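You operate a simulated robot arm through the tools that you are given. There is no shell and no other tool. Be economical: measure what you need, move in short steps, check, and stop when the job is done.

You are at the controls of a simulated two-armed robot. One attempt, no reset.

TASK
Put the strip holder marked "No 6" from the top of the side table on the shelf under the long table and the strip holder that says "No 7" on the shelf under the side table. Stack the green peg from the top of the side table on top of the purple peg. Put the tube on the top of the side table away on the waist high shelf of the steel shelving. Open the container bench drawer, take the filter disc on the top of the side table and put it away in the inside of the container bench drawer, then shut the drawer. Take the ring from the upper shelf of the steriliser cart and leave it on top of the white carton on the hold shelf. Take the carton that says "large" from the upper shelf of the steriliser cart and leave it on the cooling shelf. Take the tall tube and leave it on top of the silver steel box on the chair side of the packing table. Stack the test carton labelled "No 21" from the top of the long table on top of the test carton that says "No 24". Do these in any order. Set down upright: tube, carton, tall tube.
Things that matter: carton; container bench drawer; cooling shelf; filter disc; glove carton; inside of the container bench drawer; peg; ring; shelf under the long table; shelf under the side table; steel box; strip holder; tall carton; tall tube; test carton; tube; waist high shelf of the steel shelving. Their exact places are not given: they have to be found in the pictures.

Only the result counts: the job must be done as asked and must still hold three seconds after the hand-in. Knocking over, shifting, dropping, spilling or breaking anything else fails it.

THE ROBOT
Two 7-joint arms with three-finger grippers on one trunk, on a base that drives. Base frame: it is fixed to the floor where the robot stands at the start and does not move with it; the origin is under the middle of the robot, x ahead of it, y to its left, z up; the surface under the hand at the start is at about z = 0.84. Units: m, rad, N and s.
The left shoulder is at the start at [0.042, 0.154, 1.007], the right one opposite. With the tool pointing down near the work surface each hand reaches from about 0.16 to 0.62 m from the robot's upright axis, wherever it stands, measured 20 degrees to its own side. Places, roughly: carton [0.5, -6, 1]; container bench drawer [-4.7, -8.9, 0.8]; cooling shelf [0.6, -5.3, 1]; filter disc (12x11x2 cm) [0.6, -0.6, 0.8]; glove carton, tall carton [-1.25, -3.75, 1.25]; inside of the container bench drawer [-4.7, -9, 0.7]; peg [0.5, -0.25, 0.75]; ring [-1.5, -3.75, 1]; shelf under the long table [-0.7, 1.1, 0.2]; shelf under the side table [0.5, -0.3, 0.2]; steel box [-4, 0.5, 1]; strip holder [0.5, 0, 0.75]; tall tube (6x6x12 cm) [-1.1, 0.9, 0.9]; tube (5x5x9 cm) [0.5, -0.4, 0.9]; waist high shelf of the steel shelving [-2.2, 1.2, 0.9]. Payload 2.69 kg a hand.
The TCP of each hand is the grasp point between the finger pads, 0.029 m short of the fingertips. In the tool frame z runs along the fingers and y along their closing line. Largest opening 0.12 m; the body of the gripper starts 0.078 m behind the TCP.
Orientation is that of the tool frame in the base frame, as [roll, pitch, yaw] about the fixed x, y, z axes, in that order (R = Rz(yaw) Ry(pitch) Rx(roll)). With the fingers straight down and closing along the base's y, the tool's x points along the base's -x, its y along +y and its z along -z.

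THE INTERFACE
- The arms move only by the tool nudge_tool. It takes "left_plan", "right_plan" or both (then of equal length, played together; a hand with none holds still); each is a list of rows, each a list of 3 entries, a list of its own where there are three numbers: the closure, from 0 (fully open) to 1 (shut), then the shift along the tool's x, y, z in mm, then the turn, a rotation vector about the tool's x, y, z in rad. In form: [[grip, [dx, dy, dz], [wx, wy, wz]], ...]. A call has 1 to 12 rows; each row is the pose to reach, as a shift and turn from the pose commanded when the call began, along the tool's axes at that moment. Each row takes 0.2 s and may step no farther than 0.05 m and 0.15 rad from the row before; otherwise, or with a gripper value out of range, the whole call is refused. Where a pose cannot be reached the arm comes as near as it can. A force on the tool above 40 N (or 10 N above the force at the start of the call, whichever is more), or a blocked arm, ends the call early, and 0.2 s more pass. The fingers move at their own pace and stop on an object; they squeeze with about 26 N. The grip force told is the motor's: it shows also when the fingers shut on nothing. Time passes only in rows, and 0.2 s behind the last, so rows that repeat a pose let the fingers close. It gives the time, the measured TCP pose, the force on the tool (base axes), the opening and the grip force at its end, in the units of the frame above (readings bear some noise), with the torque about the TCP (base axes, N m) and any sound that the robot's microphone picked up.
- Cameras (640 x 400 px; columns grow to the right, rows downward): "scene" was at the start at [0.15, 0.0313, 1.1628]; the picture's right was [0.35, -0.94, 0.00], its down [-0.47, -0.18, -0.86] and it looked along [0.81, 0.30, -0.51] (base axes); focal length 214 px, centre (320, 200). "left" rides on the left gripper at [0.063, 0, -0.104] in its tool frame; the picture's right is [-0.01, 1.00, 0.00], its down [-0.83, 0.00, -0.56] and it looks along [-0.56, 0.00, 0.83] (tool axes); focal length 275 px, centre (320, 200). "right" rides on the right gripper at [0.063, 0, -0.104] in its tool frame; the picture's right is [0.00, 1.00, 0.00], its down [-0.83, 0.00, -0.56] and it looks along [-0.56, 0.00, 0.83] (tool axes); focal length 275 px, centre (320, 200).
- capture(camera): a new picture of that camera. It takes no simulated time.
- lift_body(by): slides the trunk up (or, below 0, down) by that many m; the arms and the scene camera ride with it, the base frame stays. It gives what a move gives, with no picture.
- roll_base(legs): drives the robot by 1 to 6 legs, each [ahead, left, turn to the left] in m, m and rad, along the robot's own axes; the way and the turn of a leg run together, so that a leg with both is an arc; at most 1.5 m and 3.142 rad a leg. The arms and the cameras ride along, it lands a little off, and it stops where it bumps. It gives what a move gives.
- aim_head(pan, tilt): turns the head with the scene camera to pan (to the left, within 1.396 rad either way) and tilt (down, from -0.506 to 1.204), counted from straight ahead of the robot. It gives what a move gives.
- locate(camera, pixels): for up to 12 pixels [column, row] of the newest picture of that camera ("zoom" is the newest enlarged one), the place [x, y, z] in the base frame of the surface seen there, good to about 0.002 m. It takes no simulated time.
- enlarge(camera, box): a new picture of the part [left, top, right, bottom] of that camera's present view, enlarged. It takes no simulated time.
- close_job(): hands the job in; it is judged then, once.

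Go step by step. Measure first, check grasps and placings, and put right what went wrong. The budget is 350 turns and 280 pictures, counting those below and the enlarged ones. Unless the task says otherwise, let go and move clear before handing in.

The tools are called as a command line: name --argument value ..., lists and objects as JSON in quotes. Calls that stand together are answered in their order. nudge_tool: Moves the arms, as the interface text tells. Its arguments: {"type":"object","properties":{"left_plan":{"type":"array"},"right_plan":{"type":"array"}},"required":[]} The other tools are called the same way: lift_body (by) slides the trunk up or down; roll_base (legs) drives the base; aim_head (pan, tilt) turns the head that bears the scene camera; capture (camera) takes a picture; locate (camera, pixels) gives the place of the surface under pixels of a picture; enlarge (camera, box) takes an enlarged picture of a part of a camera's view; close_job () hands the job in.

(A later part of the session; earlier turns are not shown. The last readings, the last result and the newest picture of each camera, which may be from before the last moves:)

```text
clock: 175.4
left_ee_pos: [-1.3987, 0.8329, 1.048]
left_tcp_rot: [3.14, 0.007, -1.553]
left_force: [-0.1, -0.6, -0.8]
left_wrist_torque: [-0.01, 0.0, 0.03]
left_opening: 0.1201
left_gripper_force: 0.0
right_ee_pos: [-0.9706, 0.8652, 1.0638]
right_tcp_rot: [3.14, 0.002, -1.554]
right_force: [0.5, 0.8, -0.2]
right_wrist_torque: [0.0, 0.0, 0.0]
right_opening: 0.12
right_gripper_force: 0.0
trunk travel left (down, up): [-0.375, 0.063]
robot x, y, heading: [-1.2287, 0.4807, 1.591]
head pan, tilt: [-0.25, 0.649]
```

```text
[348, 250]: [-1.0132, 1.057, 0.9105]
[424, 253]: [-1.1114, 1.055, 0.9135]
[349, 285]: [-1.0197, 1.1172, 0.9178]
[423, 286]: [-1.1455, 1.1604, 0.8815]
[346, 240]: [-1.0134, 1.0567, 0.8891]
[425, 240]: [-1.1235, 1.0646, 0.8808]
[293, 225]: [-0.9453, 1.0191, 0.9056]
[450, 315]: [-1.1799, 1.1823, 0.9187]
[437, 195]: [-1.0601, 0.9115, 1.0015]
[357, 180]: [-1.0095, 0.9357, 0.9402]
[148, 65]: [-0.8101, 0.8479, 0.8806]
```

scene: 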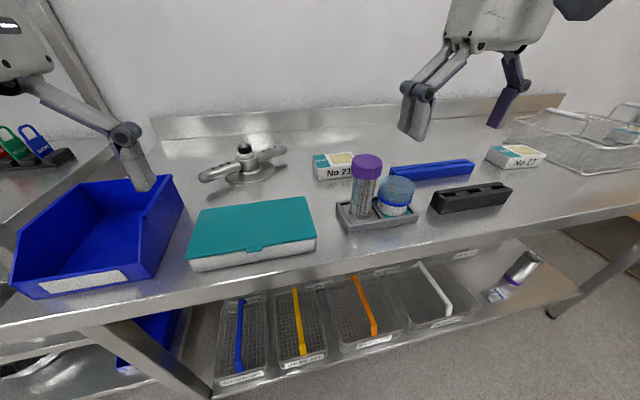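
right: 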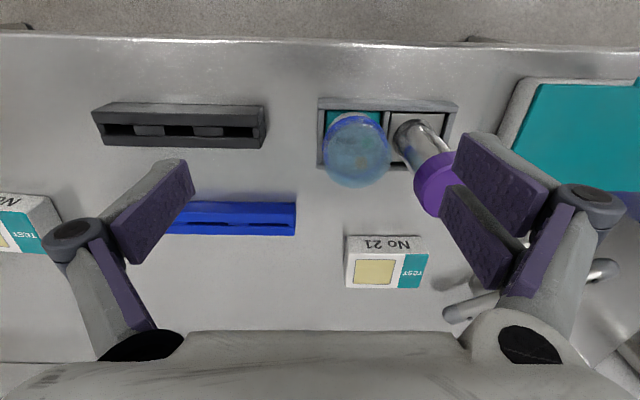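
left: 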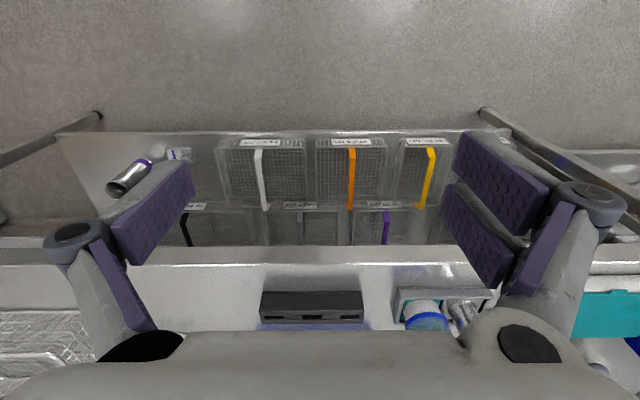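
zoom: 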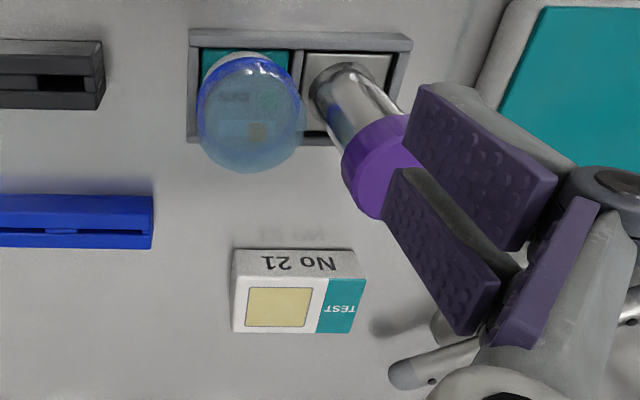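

Box No 21 spans x −1.112 to −1.014, y 1.055 to 1.118, top 0.917. I move over it with the right hand.

nudge_tool --right_plan '[[0, [-44, 18, 0], [0, 0, 0]], [0, [-88, 36, 0], [0, 0, 0]], [0, [-132, 54, 0], [0, 0, 0]], [0, [-176, 72, 0], [0, 0, 0]], [0, [-223, 89, 0], [0, 0, 0.015]], [0, [-223, 89, 45], [0, 0, 0.015]], [0, [-223, 89, 70], [0, 0, 0.015]], [0, [-223, 89, 70], [0, 0, 0.015]]]'

capture --camera "right"

enlarge --camera "scene" --box '[280, 80, 460, 230]'

```text
clock: 177.2
left_ee_pos: [-1.3977, 0.8342, 1.0478]
left_tcp_rot: [3.14, 0.007, -1.552]
left_force: [0.4, 0.4, 0.0]
left_wrist_torque: [0.04, 0.01, 0.0]
left_opening: 0.1201
left_gripper_force: 0.0
right_ee_pos: [-1.0681, 1.0525, 0.9811]
right_tcp_rot: [3.139, 0.004, -1.566]
right_force: [0.8, -0.2, 0.9]
right_wrist_torque: [0.04, 0.0, 0.01]
right_opening: 0.12
right_gripper_force: 0.1
right hand out of reach, approached as far as the arm can: row 4, 5, 6, 7, 8
trunk travel left (down, up): [-0.375, 0.063]
robot x, y, heading: [-1.2304, 0.4815, 1.59]
head pan, tilt: [-0.25, 0.649]
```

```text
191 pictures are left
```

right: 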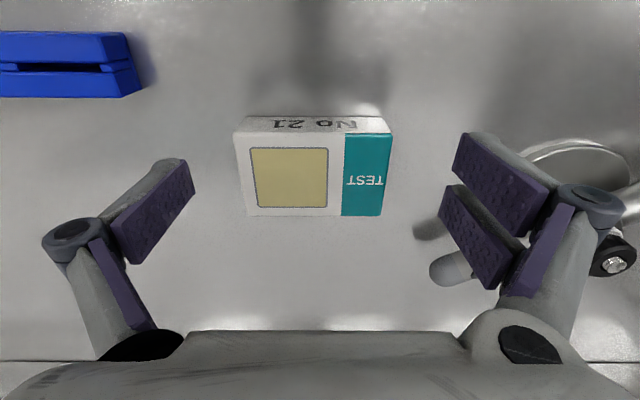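

```text
2.67 times, centred on (370, 155) of scene
```

zoom: 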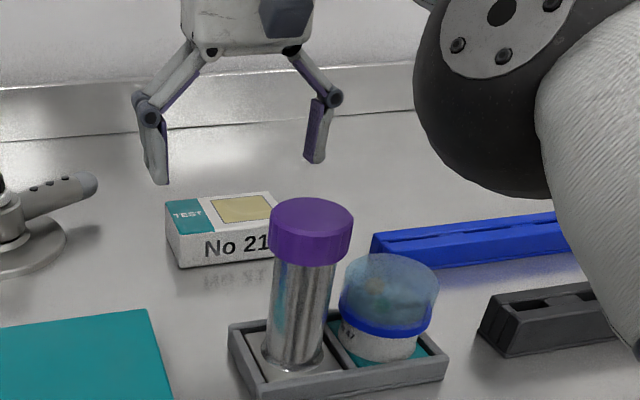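

Reach stopped 35 mm short. I check the faucet tip and drive ahead a little.

locate --camera "right" --pixels '[[440, 270], [434, 266], [240, 140], [390, 138], [248, 215], [381, 215]]'

roll_base --legs '[[0.045, 0, 0]]'

capture --camera "right"

```text
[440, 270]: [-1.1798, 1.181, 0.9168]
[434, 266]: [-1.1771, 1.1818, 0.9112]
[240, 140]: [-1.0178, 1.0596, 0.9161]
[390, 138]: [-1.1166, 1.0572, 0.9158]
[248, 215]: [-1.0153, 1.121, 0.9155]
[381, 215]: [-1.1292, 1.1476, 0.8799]
```

```text
clock: 178.1
left_ee_pos: [-1.3985, 0.88, 1.0472]
left_tcp_rot: [3.14, 0.005, -1.553]
left_force: [-0.8, -0.1, 0.5]
left_wrist_torque: [-0.05, 0.01, 0.01]
left_opening: 0.12
left_gripper_force: 0.1
right_ee_pos: [-1.0693, 1.0996, 0.9801]
right_tcp_rot: [3.14, 0.001, -1.566]
right_force: [-0.5, 0.8, -0.6]
right_wrist_torque: [-0.05, 0.0, 0.04]
right_opening: 0.12
right_gripper_force: 0.1
trunk travel left (down, up): [-0.375, 0.063]
robot x, y, heading: [-1.2278, 0.5242, 1.595]
head pan, tilt: [-0.25, 0.649]
```

```text
189 pictures are left
```

right: 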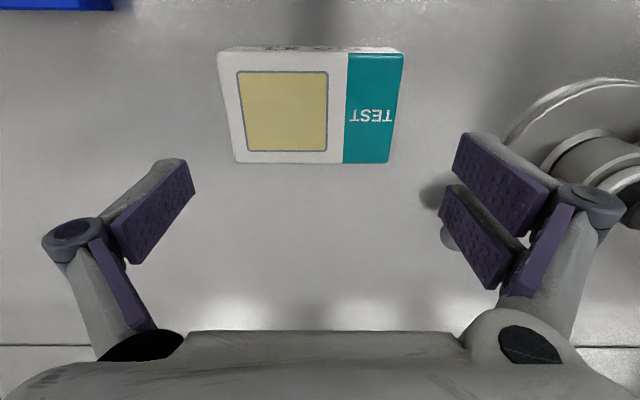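

Now within reach; box centre (−1.067,1.0895). I centre, descend 64 mm and grip.

nudge_tool --right_plan '[[0, [10, -2, 0], [0, 0, 0]], [0, [10, -2, 40], [0, 0, 0]], [0, [10, -2, 63], [0, 0, 0]], [0, [10, -2, 63], [0, 0, 0]], [0.5, [10, -2, 63], [0, 0, 0]], [1, [10, -2, 63], [0, 0, 0]], [1, [10, -2, 63], [0, 0, 0]], [1, [10, -2, 63], [0, 0, 0]]]'

capture --camera "right"

```text
clock: 179.9
left_ee_pos: [-1.3974, 0.8787, 1.0481]
left_tcp_rot: [3.138, 0.007, -1.553]
left_force: [0.1, -0.5, -0.1]
left_wrist_torque: [0.01, 0.01, 0.03]
left_opening: 0.1198
left_gripper_force: 0.1
right_ee_pos: [-1.0706, 1.1126, 0.9243]
right_tcp_rot: [3.141, 0.003, -1.566]
right_force: [0.3, 0.8, 5.4]
right_wrist_torque: [0.13, 0.37, -0.06]
right_opening: 0.1048
right_gripper_force: 26.1
right hand out of reach, approached as far as the arm can: row 1, 2, 3, 4, 5, 6, 7, 8
trunk travel left (down, up): [-0.375, 0.063]
robot x, y, heading: [-1.2293, 0.5231, 1.593]
head pan, tilt: [-0.25, 0.649]
```

```text
188 pictures are left
```

right: 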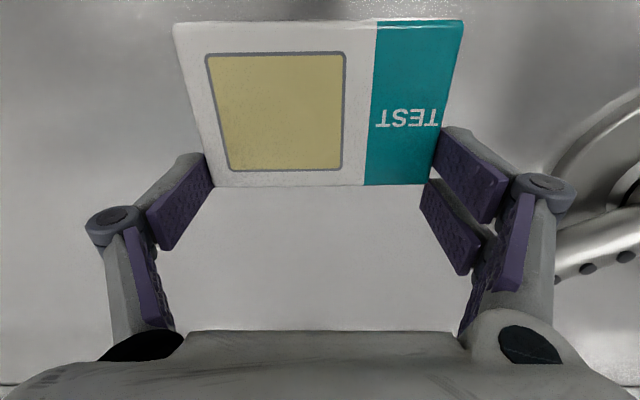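

The command had run past the reach limit, so the grip landed too far back. I open, come back to the box centre and regrip.

nudge_tool --right_plan '[[0.5, [0, 0, 0], [0, 0, 0]], [0, [0, 0, 0], [0, 0, 0]], [0, [0, 0, 0], [0, 0, 0]], [0, [20, -1, -5], [0, 0, 0]], [0, [32, -3, 0], [0, 0, 0]], [0, [32, -3, 0], [0, 0, 0]]]'

capture --camera "right"

```text
clock: 181.3
left_ee_pos: [-1.3994, 0.878, 1.048]
left_tcp_rot: [3.138, 0.005, -1.553]
left_force: [-0.4, 0.3, 0.9]
left_wrist_torque: [0.0, -0.02, -0.02]
left_opening: 0.1201
left_gripper_force: 0.2
right_ee_pos: [-1.0688, 1.1111, 0.9329]
right_tcp_rot: [3.139, 0.001, -1.567]
right_force: [0.1, 0.8, -0.6]
right_wrist_torque: [-0.02, 0.0, 0.01]
right_opening: 0.12
right_gripper_force: 0.0
right hand out of reach, approached as far as the arm can: row 4, 5, 6
trunk travel left (down, up): [-0.375, 0.063]
robot x, y, heading: [-1.2239, 0.5291, 1.59]
head pan, tilt: [-0.25, 0.649]
```

```text
187 pictures are left
```

right: 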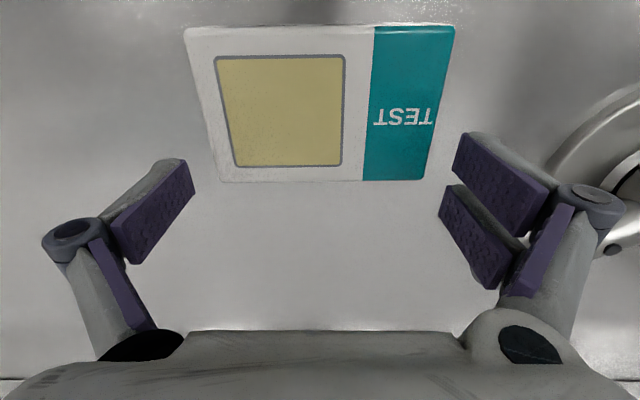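

Still at the reach limit. I come back further in small steps until the reading follows.

nudge_tool --right_plan '[[0, [12, 0, 0], [0, 0, 0]], [0, [24, 0, 0], [0, 0, 0]], [0, [24, 0, 0], [0, 0, 0]]]'

capture --camera "right"

locate --camera "right" --pixels '[[220, 175], [415, 175], [320, 175], [190, 40], [448, 40], [320, 45]]'

```text
clock: 182.1
left_ee_pos: [-1.3987, 0.8778, 1.0478]
left_tcp_rot: [3.14, 0.009, -1.554]
left_force: [-1.0, -0.4, 0.0]
left_wrist_torque: [0.03, 0.0, 0.0]
left_opening: 0.1201
left_gripper_force: 0.0
right_ee_pos: [-1.0722, 1.109, 0.9388]
right_tcp_rot: [-3.141, 0.0, -1.566]
right_force: [0.4, 0.0, 0.5]
right_wrist_torque: [-0.01, -0.02, 0.0]
right_opening: 0.1199
right_gripper_force: 0.1
right hand out of reach, approached as far as the arm can: row 1, 2, 3
trunk travel left (down, up): [-0.375, 0.063]
robot x, y, heading: [-1.227, 0.5247, 1.591]
head pan, tilt: [-0.25, 0.649]
```

```text
186 pictures are left
```

right: 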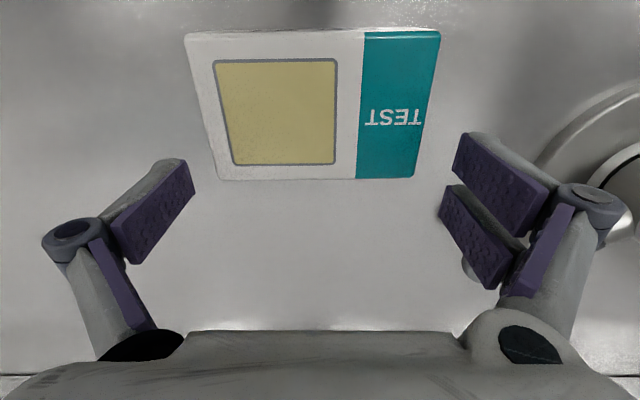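

```text
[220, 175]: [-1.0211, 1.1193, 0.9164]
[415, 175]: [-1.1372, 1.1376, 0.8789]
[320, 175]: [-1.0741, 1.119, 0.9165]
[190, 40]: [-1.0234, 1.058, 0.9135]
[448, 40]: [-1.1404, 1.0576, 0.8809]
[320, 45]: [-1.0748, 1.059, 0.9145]
```

The hand hardly moves back, so the arm may be caught near a joint limit. I lift and draw back to free it.

nudge_tool --right_plan '[[0, [0, 0, -30], [0, 0, 0]], [0, [20, 0, -60], [0, 0, 0]], [0, [50, 0, -90], [0, 0, 0]], [0, [90, 0, -100], [0, 0, 0]], [0, [90, 0, -100], [0, 0, 0]]]'

```text
clock: 183.3
left_ee_pos: [-1.3994, 0.878, 1.0473]
left_tcp_rot: [3.141, 0.006, -1.554]
left_force: [-0.1, 0.1, -0.1]
left_wrist_torque: [0.0, 0.02, 0.02]
left_opening: 0.12
left_gripper_force: 0.1
right_ee_pos: [-1.0724, 1.0192, 1.0382]
right_tcp_rot: [3.138, 0.002, -1.566]
right_force: [0.0, -1.4, -0.2]
right_wrist_torque: [0.01, -0.01, -0.01]
right_opening: 0.1198
right_gripper_force: 0.0
right hand out of reach, approached as far as the arm can: row 1
trunk travel left (down, up): [-0.375, 0.063]
robot x, y, heading: [-1.2281, 0.5239, 1.592]
head pan, tilt: [-0.25, 0.649]
```

The hand is free again; reach with the tool down is shortest high up. I drive another 45 mm closer so the box is well inside reach.

roll_base --legs '[[0.045, 0, 0]]'

capture --camera "right"

```text
clock: 184.2
left_ee_pos: [-1.4001, 0.9233, 1.0479]
left_tcp_rot: [3.139, 0.007, -1.554]
left_force: [1.4, -0.6, -0.4]
left_wrist_torque: [-0.08, -0.02, -0.01]
left_opening: 0.12
left_gripper_force: 0.0
right_ee_pos: [-1.0725, 1.0631, 1.0375]
right_tcp_rot: [-3.142, 0.002, -1.565]
right_force: [0.0, -0.2, -0.4]
right_wrist_torque: [-0.05, 0.01, 0.04]
right_opening: 0.1201
right_gripper_force: 0.1
trunk travel left (down, up): [-0.375, 0.063]
robot x, y, heading: [-1.2276, 0.5719, 1.588]
head pan, tilt: [-0.25, 0.649]
```

```text
185 pictures are left
```

right: 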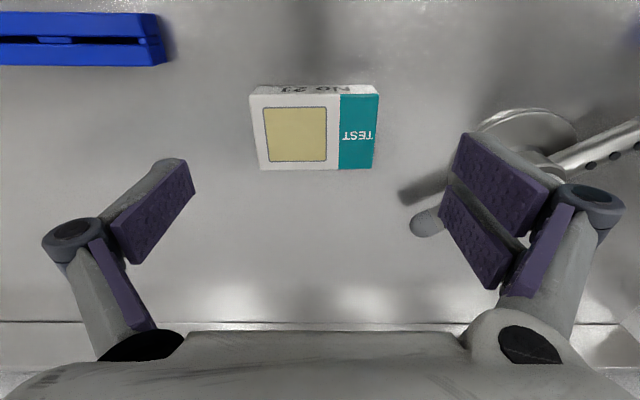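

locate --camera "right" --pixels '[[255, 100], [374, 98], [262, 166], [370, 166], [315, 95], [315, 165]]'

nudge_tool --right_plan '[[0, [0, 0, 40], [0, 0, 0]], [0, [-10, 0, 70], [0, 0, 0]], [0, [-10, 0, 70], [0, 0, 0]]]'

```text
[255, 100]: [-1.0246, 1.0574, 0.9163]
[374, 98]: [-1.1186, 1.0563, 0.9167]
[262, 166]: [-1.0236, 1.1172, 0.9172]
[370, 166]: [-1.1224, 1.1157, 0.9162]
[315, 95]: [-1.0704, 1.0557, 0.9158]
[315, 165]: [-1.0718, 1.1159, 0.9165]
```

```text
clock: 185.0
left_ee_pos: [-1.4008, 0.9235, 1.0476]
left_tcp_rot: [3.14, 0.006, -1.553]
left_force: [0.2, -0.4, 0.5]
left_wrist_torque: [0.02, 0.03, 0.01]
left_opening: 0.12
left_gripper_force: 0.2
right_ee_pos: [-1.0747, 1.0727, 0.9665]
right_tcp_rot: [3.137, 0.002, -1.567]
right_force: [-0.1, 0.4, -0.8]
right_wrist_torque: [0.01, 0.03, 0.01]
right_opening: 0.1202
right_gripper_force: 0.0
trunk travel left (down, up): [-0.375, 0.063]
robot x, y, heading: [-1.2319, 0.5708, 1.59]
head pan, tilt: [-0.25, 0.649]
```

Reach is fine now. The box centre is (−1.072,1.087); I move 14 mm ahead, 50 mm down and grip.

nudge_tool --right_plan '[[0, [-14, -1, 10], [0, 0, 0]], [0, [-14, -1, 40], [0, 0, 0]], [0, [-14, -1, 50], [0, 0, 0]], [0, [-14, -1, 50], [0, 0, 0]], [0.5, [-14, -1, 50], [0, 0, 0]], [1, [-14, -1, 50], [0, 0, 0]], [1, [-14, -1, 50], [0, 0, 0]], [1, [-14, -1, 50], [0, 0, 0]]]'

capture --camera "right"

```text
clock: 186.8
left_ee_pos: [-1.4002, 0.9231, 1.0479]
left_tcp_rot: [3.139, 0.007, -1.552]
left_force: [0.2, 0.8, 0.3]
left_wrist_torque: [-0.01, 0.0, 0.0]
left_opening: 0.1198
left_gripper_force: 0.0
right_ee_pos: [-1.0734, 1.088, 0.9176]
right_tcp_rot: [3.141, 0.004, -1.564]
right_force: [1.0, 0.3, 3.4]
right_wrist_torque: [0.07, -0.05, 0.06]
right_opening: 0.1044
right_gripper_force: 25.9
trunk travel left (down, up): [-0.375, 0.063]
robot x, y, heading: [-1.2318, 0.5715, 1.594]
head pan, tilt: [-0.25, 0.649]
```

```text
184 pictures are left
```

right: 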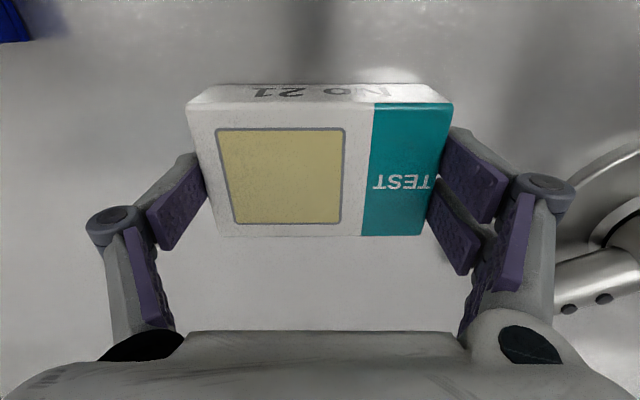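

Held at 0.104. I raise it high, drawing back above the tall tube.

nudge_tool --right_plan '[[1, [0, 0, -30], [0, 0, 0]], [1, [0, 0, -70], [0, 0, 0]], [1, [25, 0, -105], [0, 0, 0]], [1, [50, 0, -138], [0, 0, 0]], [1, [85, 0, -165], [0, 0, 0]], [1, [120, 0, -180], [0, 0, 0]], [1, [120, 0, -180], [0, 0, 0]]]'

capture --camera "right"

capture --camera "scene"

```text
clock: 188.4
left_ee_pos: [-1.4006, 0.9239, 1.0481]
left_tcp_rot: [3.141, 0.006, -1.553]
left_force: [-0.3, 0.2, -0.4]
left_wrist_torque: [-0.01, -0.02, -0.01]
left_opening: 0.1201
left_gripper_force: 0.0
right_ee_pos: [-1.0721, 0.9661, 1.0984]
right_tcp_rot: [3.14, 0.001, -1.564]
right_force: [-0.4, 0.2, -1.9]
right_wrist_torque: [0.01, -0.01, 0.02]
right_opening: 0.1047
right_gripper_force: 25.8
trunk travel left (down, up): [-0.375, 0.063]
robot x, y, heading: [-1.2274, 0.5695, 1.592]
head pan, tilt: [-0.25, 0.649]
```

```text
183 pictures are left
```

right: 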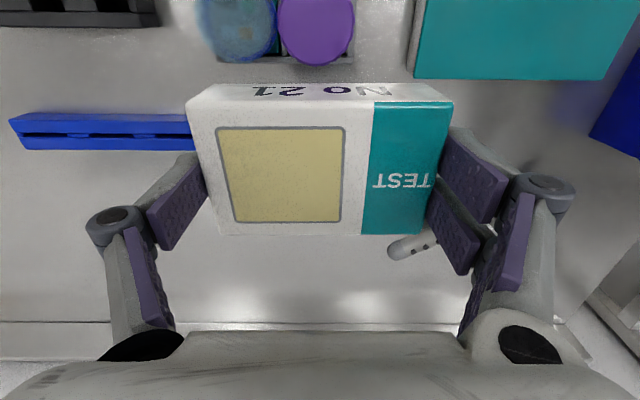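

```text
182 pictures are left
```

scene: 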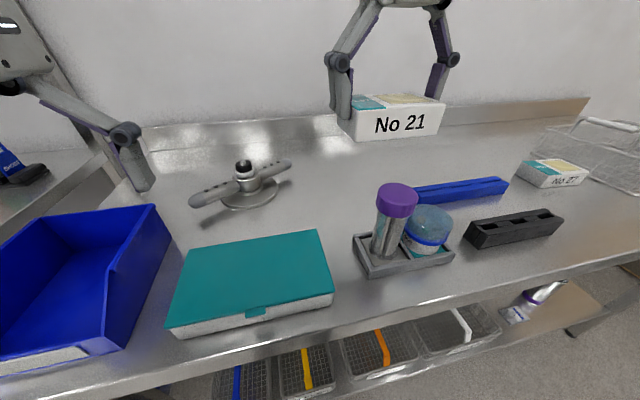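

Box is clear. I back off and move right to face No 24.

roll_base --legs '[[-0.33, 0, 0], [0, -1.0, -0.02]]'

aim_head --pan -0.3 --tilt 0.5

capture --camera "scene"

```text
clock: 198.0
left_ee_pos: [-0.4115, 0.6097, 1.0478]
left_tcp_rot: [3.139, 0.006, -1.565]
left_force: [0.4, 0.6, 0.2]
left_wrist_torque: [-0.01, -0.02, -0.01]
left_opening: 0.1202
left_gripper_force: 0.1
right_ee_pos: [-0.0835, 0.6495, 1.0968]
right_tcp_rot: [3.139, 0.001, -1.579]
right_force: [-0.6, 0.2, -1.8]
right_wrist_torque: [-0.01, 0.04, 0.02]
right_opening: 0.1047
right_gripper_force: 26.0
trunk travel left (down, up): [-0.375, 0.063]
robot x, y, heading: [-0.2456, 0.2517, 1.577]
head pan, tilt: [-0.25, 0.649]
```

```text
clock: 198.7
left_ee_pos: [-0.4112, 0.6095, 1.0482]
left_tcp_rot: [3.139, 0.008, -1.566]
left_force: [0.3, -1.2, -0.4]
left_wrist_torque: [-0.01, -0.03, 0.01]
left_opening: 0.12
left_gripper_force: 0.1
right_ee_pos: [-0.0836, 0.6484, 1.0985]
right_tcp_rot: [3.14, 0.001, -1.578]
right_force: [0.1, 0.2, -1.8]
right_wrist_torque: [-0.01, -0.01, 0.0]
right_opening: 0.1048
right_gripper_force: 25.9
trunk travel left (down, up): [-0.375, 0.063]
robot x, y, heading: [-0.2457, 0.2571, 1.578]
head pan, tilt: [-0.3, 0.499]
```

```text
181 pictures are left
```

scene: 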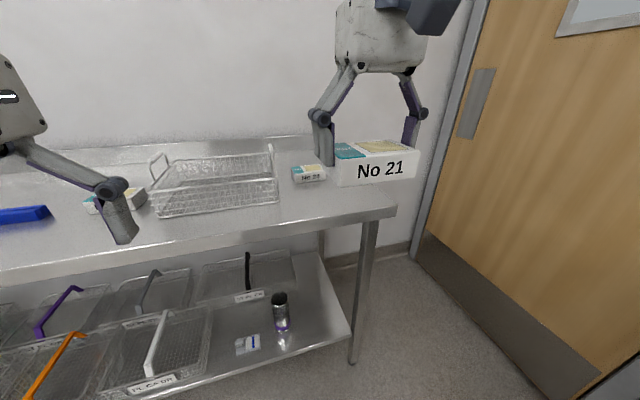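

enlarge --camera "scene" --box '[275, 145, 345, 195]'

locate --camera "zoom" --pixels '[[165, 165], [200, 205], [160, 210], [200, 265], [440, 190], [440, 245], [250, 190], [430, 170], [300, 165]]'

```text
8.00 times, centred on (310, 170) of scene
```

zoom: 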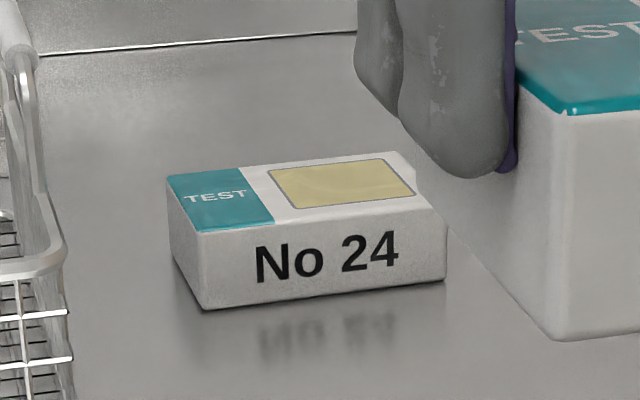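

```text
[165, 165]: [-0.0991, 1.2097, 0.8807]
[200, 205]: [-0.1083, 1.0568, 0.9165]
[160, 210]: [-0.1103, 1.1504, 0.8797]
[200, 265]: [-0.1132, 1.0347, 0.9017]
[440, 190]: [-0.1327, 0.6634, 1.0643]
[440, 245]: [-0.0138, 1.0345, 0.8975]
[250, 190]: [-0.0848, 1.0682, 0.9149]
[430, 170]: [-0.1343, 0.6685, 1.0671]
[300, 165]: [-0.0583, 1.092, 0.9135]
```

No 24 is square to the table, centre about (−0.063,1.065), top 0.917. I raise the left hand above the basket and drive in.

nudge_tool --left_plan '[[0, [0, 0, -30], [0, 0, 0]], [0, [0, 0, -60], [0, 0, 0]], [0, [0, 0, -80], [0, 0, 0]]]'

roll_base --legs '[[0.3, -0.02, 0]]'

capture --camera "right"

capture --camera "scene"

```text
clock: 199.5
left_ee_pos: [-0.4131, 0.6091, 1.1283]
left_tcp_rot: [3.138, 0.008, -1.566]
left_force: [-0.2, -1.0, -0.4]
left_wrist_torque: [-0.04, 0.01, -0.01]
left_opening: 0.1199
left_gripper_force: 0.0
right_ee_pos: [-0.0828, 0.6491, 1.0975]
right_tcp_rot: [3.14, 0.001, -1.578]
right_force: [0.1, -0.6, -2.6]
right_wrist_torque: [0.04, -0.02, 0.0]
right_opening: 0.1048
right_gripper_force: 26.2
trunk travel left (down, up): [-0.375, 0.063]
robot x, y, heading: [-0.2471, 0.257, 1.583]
head pan, tilt: [-0.3, 0.499]
```

```text
clock: 201.6
left_ee_pos: [-0.3991, 0.9043, 1.1278]
left_tcp_rot: [3.141, 0.004, -1.558]
left_force: [1.4, -0.7, 0.7]
left_wrist_torque: [-0.01, -0.01, 0.01]
left_opening: 0.1203
left_gripper_force: 0.0
right_ee_pos: [-0.0693, 0.9454, 1.0977]
right_tcp_rot: [3.139, 0.003, -1.57]
right_force: [-0.5, 0.1, -2.2]
right_wrist_torque: [-0.01, -0.01, 0.04]
right_opening: 0.1049
right_gripper_force: 25.9
trunk travel left (down, up): [-0.375, 0.063]
robot x, y, heading: [-0.2301, 0.5512, 1.587]
head pan, tilt: [-0.3, 0.499]
```

```text
179 pictures are left
```

right: 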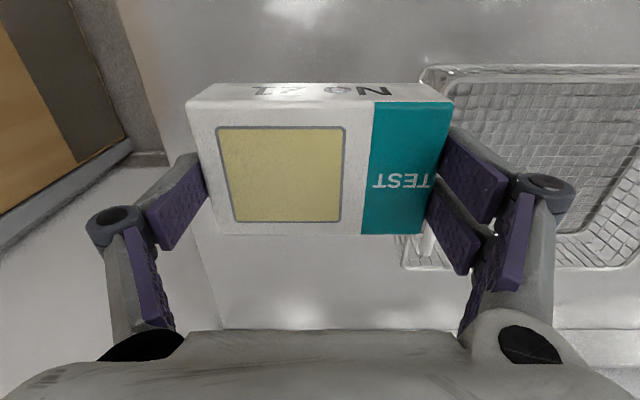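

```text
178 pictures are left
```

scene: 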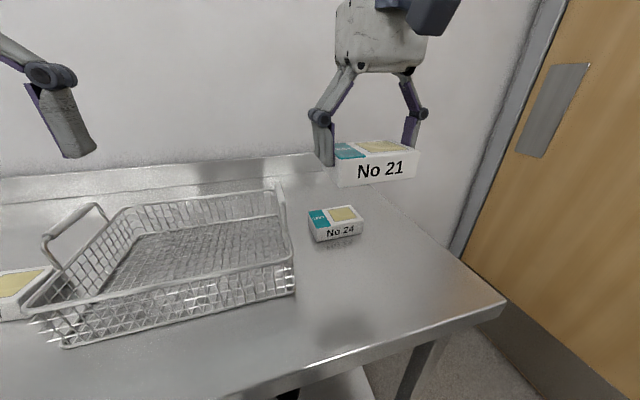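

No 24 is at (336,222). I refine its corners from this closer view.

enlarge --camera "scene" --box '[300, 195, 372, 250]'

locate --camera "zoom" --pixels '[[85, 140], [140, 275], [380, 105], [545, 220], [330, 240], [110, 210], [240, 122], [470, 165]]'

```text
7.27 times, centred on (336, 222) of scene
```

zoom: 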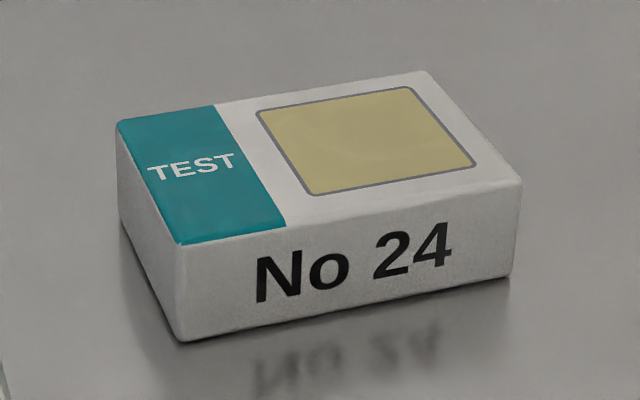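

```text
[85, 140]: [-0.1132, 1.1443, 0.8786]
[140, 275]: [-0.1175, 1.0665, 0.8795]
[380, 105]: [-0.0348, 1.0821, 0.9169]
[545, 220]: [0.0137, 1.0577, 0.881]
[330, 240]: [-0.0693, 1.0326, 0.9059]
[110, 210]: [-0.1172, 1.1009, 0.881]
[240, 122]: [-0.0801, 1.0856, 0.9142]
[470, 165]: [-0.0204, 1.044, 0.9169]
```

locate --camera "zoom" --pixels '[[180, 246], [517, 185], [122, 128], [425, 75], [183, 338], [512, 265]]'

```text
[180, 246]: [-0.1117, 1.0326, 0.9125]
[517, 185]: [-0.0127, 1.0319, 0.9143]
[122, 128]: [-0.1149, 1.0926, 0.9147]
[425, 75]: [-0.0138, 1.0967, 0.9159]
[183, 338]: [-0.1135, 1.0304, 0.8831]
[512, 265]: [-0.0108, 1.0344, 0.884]
```

Centre (−0.063,1.0635). I move over it, staying above.

nudge_tool --right_plan '[[1, [-30, -3, 30], [0, 0, 0]], [1, [-60, -6, 60], [0, 0, 0]], [1, [-95, -6, 90], [0, 0, 0]], [1, [-118, -6, 108], [0, 0, 0]], [1, [-118, -6, 108], [0, 0, 0]]]'

capture --camera "scene"

enlarge --camera "scene" --box '[290, 150, 390, 250]'

```text
clock: 202.8
left_ee_pos: [-0.3995, 0.9029, 1.1282]
left_tcp_rot: [3.14, 0.007, -1.559]
left_force: [-0.2, -0.3, -0.9]
left_wrist_torque: [-0.01, 0.01, 0.01]
left_opening: 0.1202
left_gripper_force: 0.1
right_ee_pos: [-0.0648, 1.062, 0.9881]
right_tcp_rot: [3.14, 0.002, -1.571]
right_force: [0.4, -0.7, -1.5]
right_wrist_torque: [-0.01, 0.01, 0.0]
right_opening: 0.105
right_gripper_force: 26.0
trunk travel left (down, up): [-0.375, 0.063]
robot x, y, heading: [-0.231, 0.5459, 1.586]
head pan, tilt: [-0.3, 0.499]
```

```text
176 pictures are left
```

scene: 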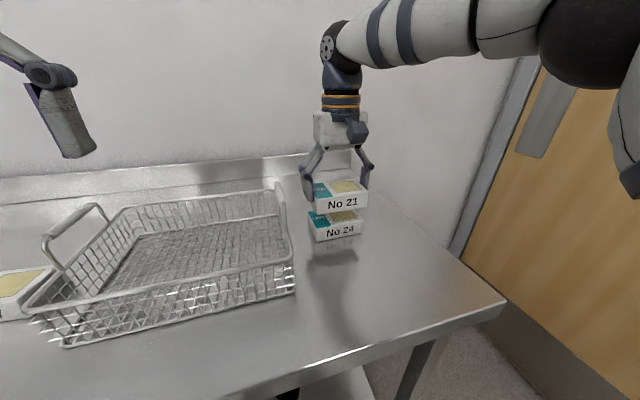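

```text
4.00 times, centred on (340, 200) of scene
```

zoom: 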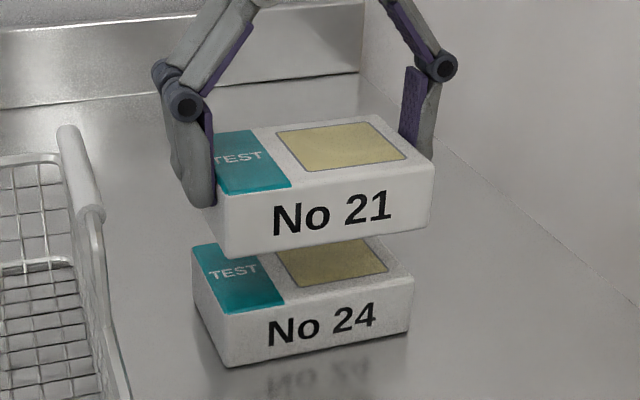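

Well aligned. I lower to contact.

nudge_tool --right_plan '[[1, [0, -1, 20], [0, 0, 0]], [1, [0, -1, 30], [0, 0, 0]], [1, [0, -1, 32.5], [0, 0, 0]], [1, [0, -1, 34], [0, 0, 0]], [1, [0, -1, 35], [0, 0, 0]], [1, [0, -1, 35], [0, 0, 0]]]'

enlarge --camera "scene" --box '[290, 150, 390, 250]'

```text
clock: 204.2
left_ee_pos: [-0.3982, 0.9033, 1.1272]
left_tcp_rot: [3.14, 0.007, -1.558]
left_force: [-0.3, -0.5, -0.4]
left_wrist_torque: [0.0, 0.01, 0.03]
left_opening: 0.12
left_gripper_force: 0.0
right_ee_pos: [-0.0634, 1.0634, 0.956]
right_tcp_rot: [3.139, 0.004, -1.57]
right_force: [1.0, 0.0, 1.7]
right_wrist_torque: [0.15, -0.24, 0.01]
right_opening: 0.1046
right_gripper_force: 25.3
trunk travel left (down, up): [-0.375, 0.063]
robot x, y, heading: [-0.2287, 0.5506, 1.584]
head pan, tilt: [-0.3, 0.499]
```

```text
4.00 times, centred on (340, 200) of scene
```

zoom: 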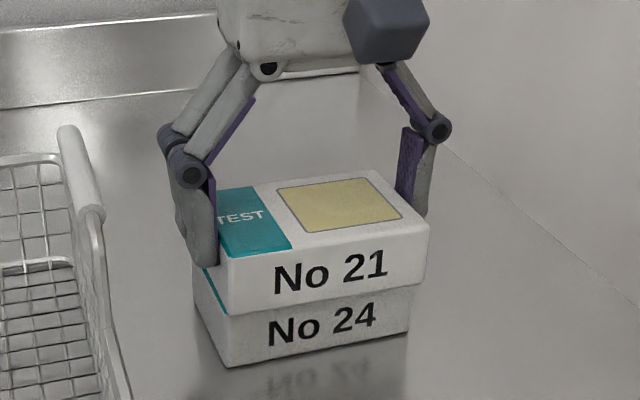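

Resting on No 24. I release and rise.

nudge_tool --right_plan '[[0.1, [0, 0, 0], [0, 0, 0]], [0, [0, 0, 0], [0, 0, 0]], [0, [0, 0, 0], [0, 0, 0]], [0, [0, 0, -40], [0, 0, 0]], [0, [30, 0, -75], [0, 0, 0]], [0, [65, 0, -105], [0, 0, 0]], [0, [110, 0, -120], [0, 0, 0]]]'

enlarge --camera "scene" --box '[290, 150, 390, 250]'

```text
clock: 205.8
left_ee_pos: [-0.3992, 0.9028, 1.1284]
left_tcp_rot: [3.139, 0.009, -1.56]
left_force: [0.4, -0.3, 0.2]
left_wrist_torque: [0.02, -0.01, 0.02]
left_opening: 0.1201
left_gripper_force: 0.0
right_ee_pos: [-0.0603, 0.95, 1.0748]
right_tcp_rot: [3.141, 0.004, -1.572]
right_force: [0.3, -0.6, 0.1]
right_wrist_torque: [0.0, -0.03, 0.0]
right_opening: 0.1201
right_gripper_force: 0.0
trunk travel left (down, up): [-0.375, 0.063]
robot x, y, heading: [-0.2285, 0.5497, 1.588]
head pan, tilt: [-0.3, 0.499]
```

```text
4.00 times, centred on (340, 200) of scene
```

zoom: 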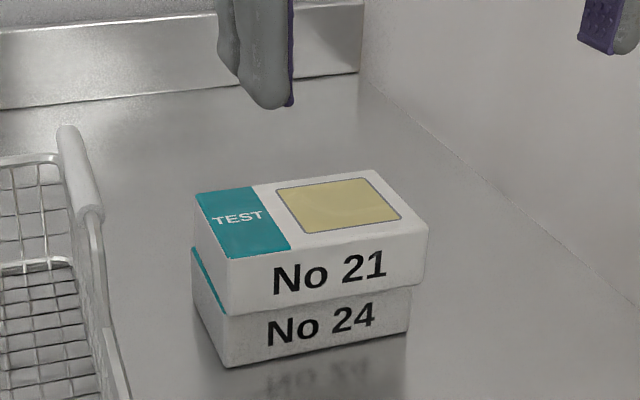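

No 21 sits on No 24. Next the tall tube: I back off and return so the right hand faces it.

roll_base --legs '[[-0.2, 0, 0], [0, 1.0, -0.02]]'

aim_head --pan -0.25 --tilt 0.55

capture --camera "scene"

capture --camera "right"

```text
clock: 215.0
left_ee_pos: [-1.4003, 0.704, 1.1273]
left_tcp_rot: [3.14, 0.005, -1.579]
left_force: [0.4, -0.4, 1.2]
left_wrist_torque: [0.03, 0.0, 0.02]
left_opening: 0.1197
left_gripper_force: 0.0
right_ee_pos: [-1.0621, 0.7448, 1.0748]
right_tcp_rot: [3.138, 0.003, -1.59]
right_force: [-0.1, -0.3, -0.3]
right_wrist_torque: [0.0, 0.0, -0.04]
right_opening: 0.1199
right_gripper_force: 0.1
trunk travel left (down, up): [-0.375, 0.063]
robot x, y, heading: [-1.24, 0.3493, 1.567]
head pan, tilt: [-0.3, 0.499]
```

```text
clock: 215.7
left_ee_pos: [-1.3998, 0.7031, 1.1282]
left_tcp_rot: [3.14, 0.006, -1.578]
left_force: [-0.3, -0.2, 0.1]
left_wrist_torque: [0.03, 0.01, -0.04]
left_opening: 0.1201
left_gripper_force: 0.0
right_ee_pos: [-1.0617, 0.7448, 1.0753]
right_tcp_rot: [3.14, 0.002, -1.59]
right_force: [0.6, -0.5, 0.5]
right_wrist_torque: [-0.03, 0.03, -0.03]
right_opening: 0.1201
right_gripper_force: 0.1
trunk travel left (down, up): [-0.375, 0.063]
robot x, y, heading: [-1.2369, 0.3481, 1.572]
head pan, tilt: [-0.25, 0.55]
```

```text
172 pictures are left
```

scene: 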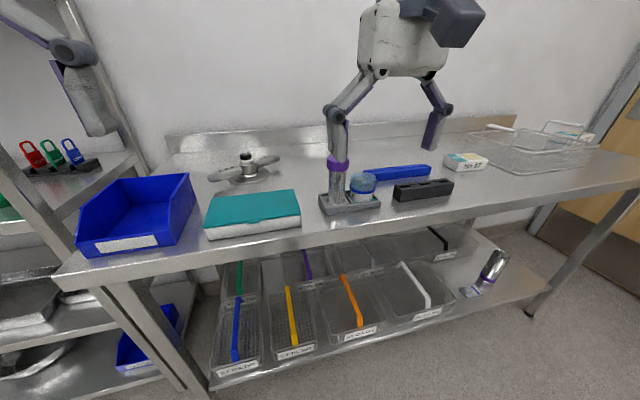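

```text
171 pictures are left
```

right: 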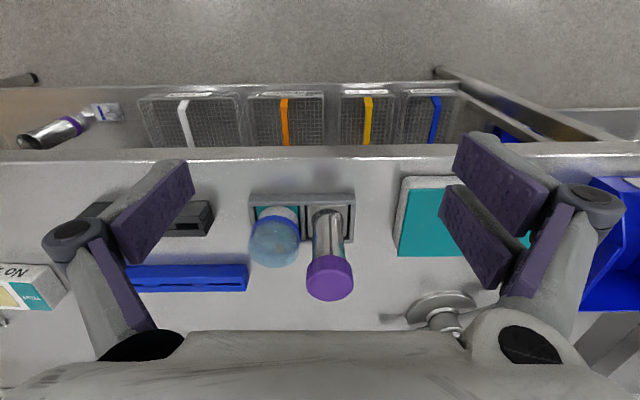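

enlarge --camera "right" --box '[240, 180, 370, 310]'

locate --camera "zoom" --pixels '[[345, 330], [285, 330], [410, 330], [350, 360], [345, 300], [335, 200], [300, 200], [365, 200], [210, 240], [175, 230], [220, 200], [340, 130]]'

```text
3.08 times, centred on (305, 245) of right
```

zoom: 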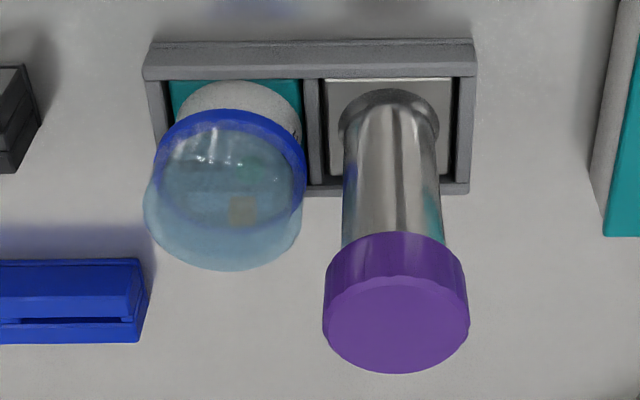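

```text
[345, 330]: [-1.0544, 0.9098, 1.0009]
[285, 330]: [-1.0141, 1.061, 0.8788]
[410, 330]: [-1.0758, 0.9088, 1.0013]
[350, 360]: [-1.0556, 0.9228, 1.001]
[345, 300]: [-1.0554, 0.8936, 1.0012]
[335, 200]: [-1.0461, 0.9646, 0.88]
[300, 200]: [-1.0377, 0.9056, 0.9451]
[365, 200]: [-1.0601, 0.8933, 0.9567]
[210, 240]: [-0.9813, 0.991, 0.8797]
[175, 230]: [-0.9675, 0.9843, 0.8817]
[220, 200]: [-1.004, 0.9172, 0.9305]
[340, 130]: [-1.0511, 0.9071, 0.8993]
```

The cap centre is (−1.0715,0.907), radius 0.023, top 1.001; the beaker dome only reaches 0.95. I tilt the right hand 45° and hover behind the cap.

nudge_tool --right_plan '[[0.3, [-13, 2, 0], [0, -0.131, 0]], [0.42, [-26, 4, 0], [0, -0.262, 0]], [0.42, [-39, 6, 0], [0, -0.393, 0]], [0.42, [-52, 8, 0], [0, -0.524, 0]], [0.42, [-65, 10, 0], [0, -0.655, 0]], [0.42, [-77, 11, 0], [0, -0.785, 0]], [0.42, [-77, 11, 0], [0, -0.785, 0]]]'

capture --camera "right"

```text
clock: 217.2
left_ee_pos: [-1.4003, 0.702, 1.1284]
left_tcp_rot: [3.14, 0.007, -1.575]
left_force: [0.3, 0.2, 0.3]
left_wrist_torque: [-0.01, 0.01, -0.02]
left_opening: 0.1201
left_gripper_force: 0.1
right_ee_pos: [-1.0726, 0.8235, 1.0767]
right_tcp_rot: [3.137, 0.79, -1.594]
right_force: [-0.1, -0.4, 0.0]
right_wrist_torque: [0.01, -0.02, -0.01]
right_opening: 0.0698
right_gripper_force: 0.1
trunk travel left (down, up): [-0.375, 0.063]
robot x, y, heading: [-1.2376, 0.3473, 1.568]
head pan, tilt: [-0.25, 0.55]
```

```text
169 pictures are left
```

right: 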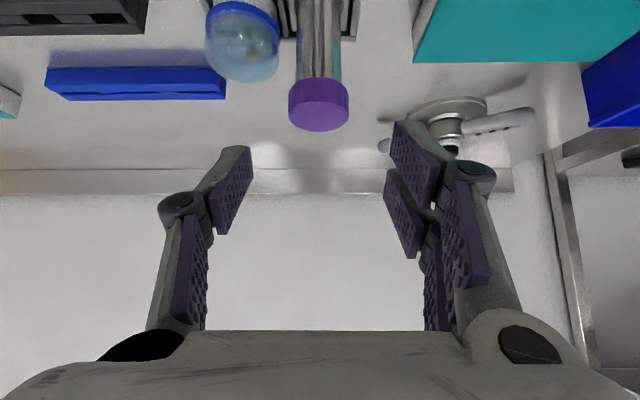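

Aligned with the cap. I advance and grip.

nudge_tool --right_plan '[[0.42, [0, 0, 45], [0, 0, 0]], [0.42, [2, 0, 85], [0, 0, 0]], [0.42, [3, 0, 120], [0, 0, 0]], [0.42, [3, 0, 121], [0, 0, 0]], [0.7, [3, 0, 121], [0, 0, 0]], [1, [3, 0, 121], [0, 0, 0]], [1, [3, 0, 121], [0, 0, 0]], [1, [3, 0, 121], [0, 0, 0]]]'

capture --camera "right"

enlarge --camera "scene" --box '[290, 100, 430, 230]'

```text
clock: 219.1
left_ee_pos: [-1.399, 0.7023, 1.1291]
left_tcp_rot: [3.14, 0.007, -1.576]
left_force: [-0.3, 0.0, 0.3]
left_wrist_torque: [0.0, -0.01, -0.01]
left_opening: 0.12
left_gripper_force: 0.0
right_ee_pos: [-1.0688, 0.9062, 0.9886]
right_tcp_rot: [3.139, 0.787, -1.592]
right_force: [-2.6, -1.3, 1.3]
right_wrist_torque: [0.0, 0.04, 0.0]
right_opening: 0.0461
right_gripper_force: 25.9
trunk travel left (down, up): [-0.375, 0.063]
robot x, y, heading: [-1.2378, 0.348, 1.566]
head pan, tilt: [-0.25, 0.55]
```

```text
168 pictures are left
```

right: 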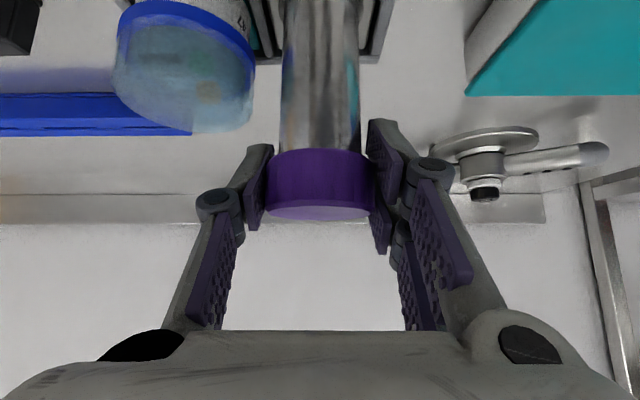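

```text
3.08 times, centred on (360, 165) of scene
```

zoom: 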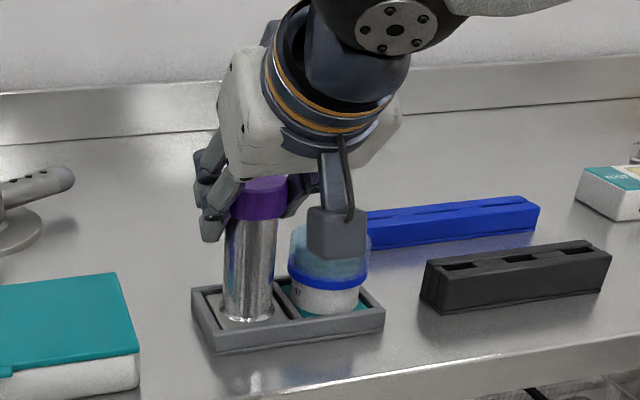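

Cap held. I lift straight out of the tray, then draw back.

nudge_tool --right_plan '[[1, [-14, 0, -14], [0, 0, 0]], [1, [-42, 0, -42], [0, 0, 0]], [1, [-70, 0, -70], [0, 0, 0]], [1, [-85, 0, -100], [0, 0, 0]], [1, [-70, 0, -135], [0, 0, 0]], [1, [-45, 0, -170], [0, 0, 0]], [1, [-45, 0, -170], [0, 0, 0]]]'

capture --camera "right"

capture --camera "scene"

```text
clock: 220.7
left_ee_pos: [-1.3999, 0.7042, 1.1276]
left_tcp_rot: [3.14, 0.007, -1.577]
left_force: [-0.8, 0.3, 0.7]
left_wrist_torque: [0.0, 0.0, 0.01]
left_opening: 0.1203
left_gripper_force: 0.1
right_ee_pos: [-1.0697, 0.817, 1.1398]
right_tcp_rot: [3.139, 0.788, -1.592]
right_force: [-0.8, 0.1, -3.0]
right_wrist_torque: [-0.03, -0.02, -0.01]
right_opening: 0.046
right_gripper_force: 25.7
trunk travel left (down, up): [-0.375, 0.063]
robot x, y, heading: [-1.2384, 0.3474, 1.565]
head pan, tilt: [-0.25, 0.55]
```

```text
166 pictures are left
```

right: 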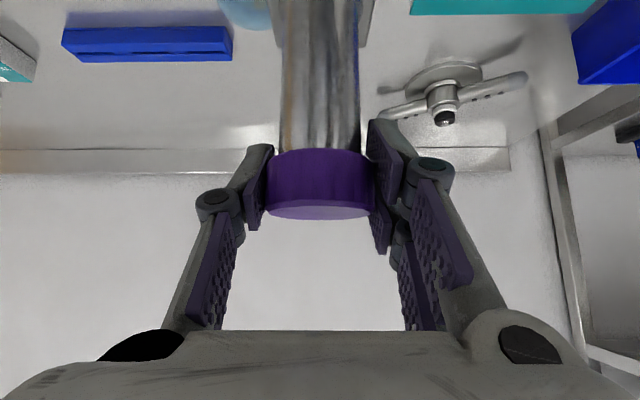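

```text
165 pictures are left
```

scene: 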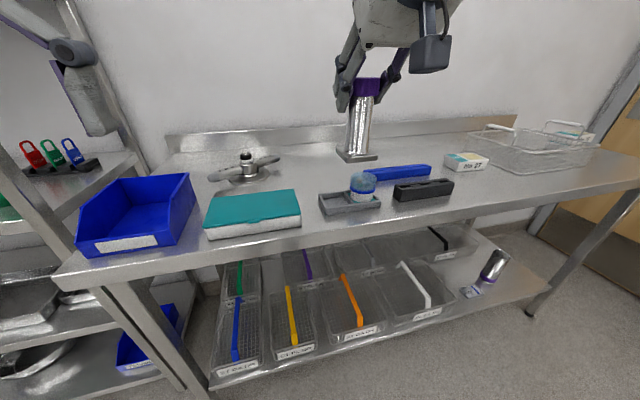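

The tall tube is out and upright. I back away, turn to face −x and look at the packing table.

roll_base --legs '[[-0.7, 0, 0], [0, 0, 1.57]]'

aim_head --pan 0.0 --tilt 0.3

capture --camera "scene"

```text
clock: 228.3
left_ee_pos: [-1.5956, -0.5153, 1.1272]
left_tcp_rot: [3.14, 0.005, -0.002]
left_force: [0.8, 0.4, -0.3]
left_wrist_torque: [-0.01, 0.02, -0.02]
left_opening: 0.12
left_gripper_force: 0.0
right_ee_pos: [-1.7107, -0.1858, 1.1394]
right_tcp_rot: [3.138, 0.788, -0.019]
right_force: [-0.4, 0.6, -2.0]
right_wrist_torque: [0.02, 0.02, -0.01]
right_opening: 0.0462
right_gripper_force: 26.0
trunk travel left (down, up): [-0.375, 0.063]
robot x, y, heading: [-1.2434, -0.3517, -3.141]
head pan, tilt: [-0.25, 0.55]
```

```text
clock: 229.1
left_ee_pos: [-1.5953, -0.5138, 1.1283]
left_tcp_rot: [3.14, 0.009, -0.001]
left_force: [0.2, -0.7, 0.0]
left_wrist_torque: [0.0, 0.0, -0.04]
left_opening: 0.1201
left_gripper_force: 0.1
right_ee_pos: [-1.7112, -0.1863, 1.1389]
right_tcp_rot: [3.138, 0.787, -0.017]
right_force: [-0.2, -0.2, -3.3]
right_wrist_torque: [-0.01, -0.03, 0.02]
right_opening: 0.0462
right_gripper_force: 26.0
trunk travel left (down, up): [-0.375, 0.063]
robot x, y, heading: [-1.2414, -0.3506, -3.136]
head pan, tilt: [0.0, 0.3]
```

```text
164 pictures are left
```

scene: 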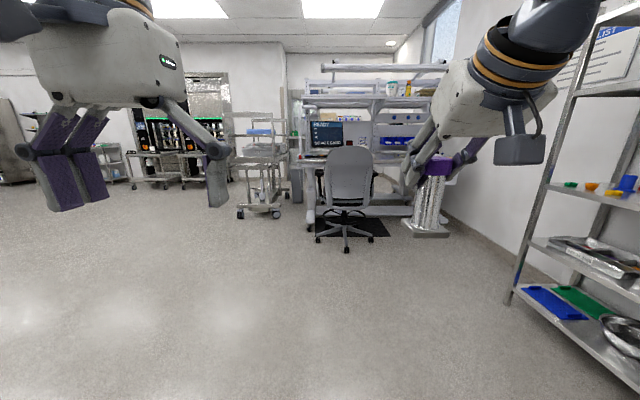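

The packing table with the chair is ahead at (345,150). I enlarge.

enlarge --camera "scene" --box '[290, 50, 470, 240]'

locate --camera "scene" --pixels '[[345, 165], [345, 215], [380, 190], [310, 160], [330, 135], [388, 143], [260, 130], [350, 240], [395, 85]]'

```text
2.11 times, centred on (380, 145) of scene
```

zoom: 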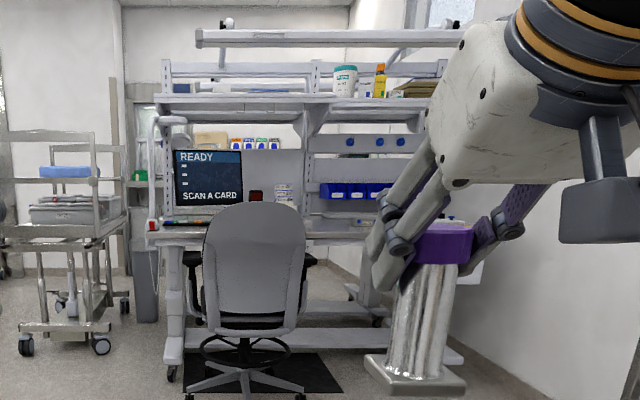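

```text
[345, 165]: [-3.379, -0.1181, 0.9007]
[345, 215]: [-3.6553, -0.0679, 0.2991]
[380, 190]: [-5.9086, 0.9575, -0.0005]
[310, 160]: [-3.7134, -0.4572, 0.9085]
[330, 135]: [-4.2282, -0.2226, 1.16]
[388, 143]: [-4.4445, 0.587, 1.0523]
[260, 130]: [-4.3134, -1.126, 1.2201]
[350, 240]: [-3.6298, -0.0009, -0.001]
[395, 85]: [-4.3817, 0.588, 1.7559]
```

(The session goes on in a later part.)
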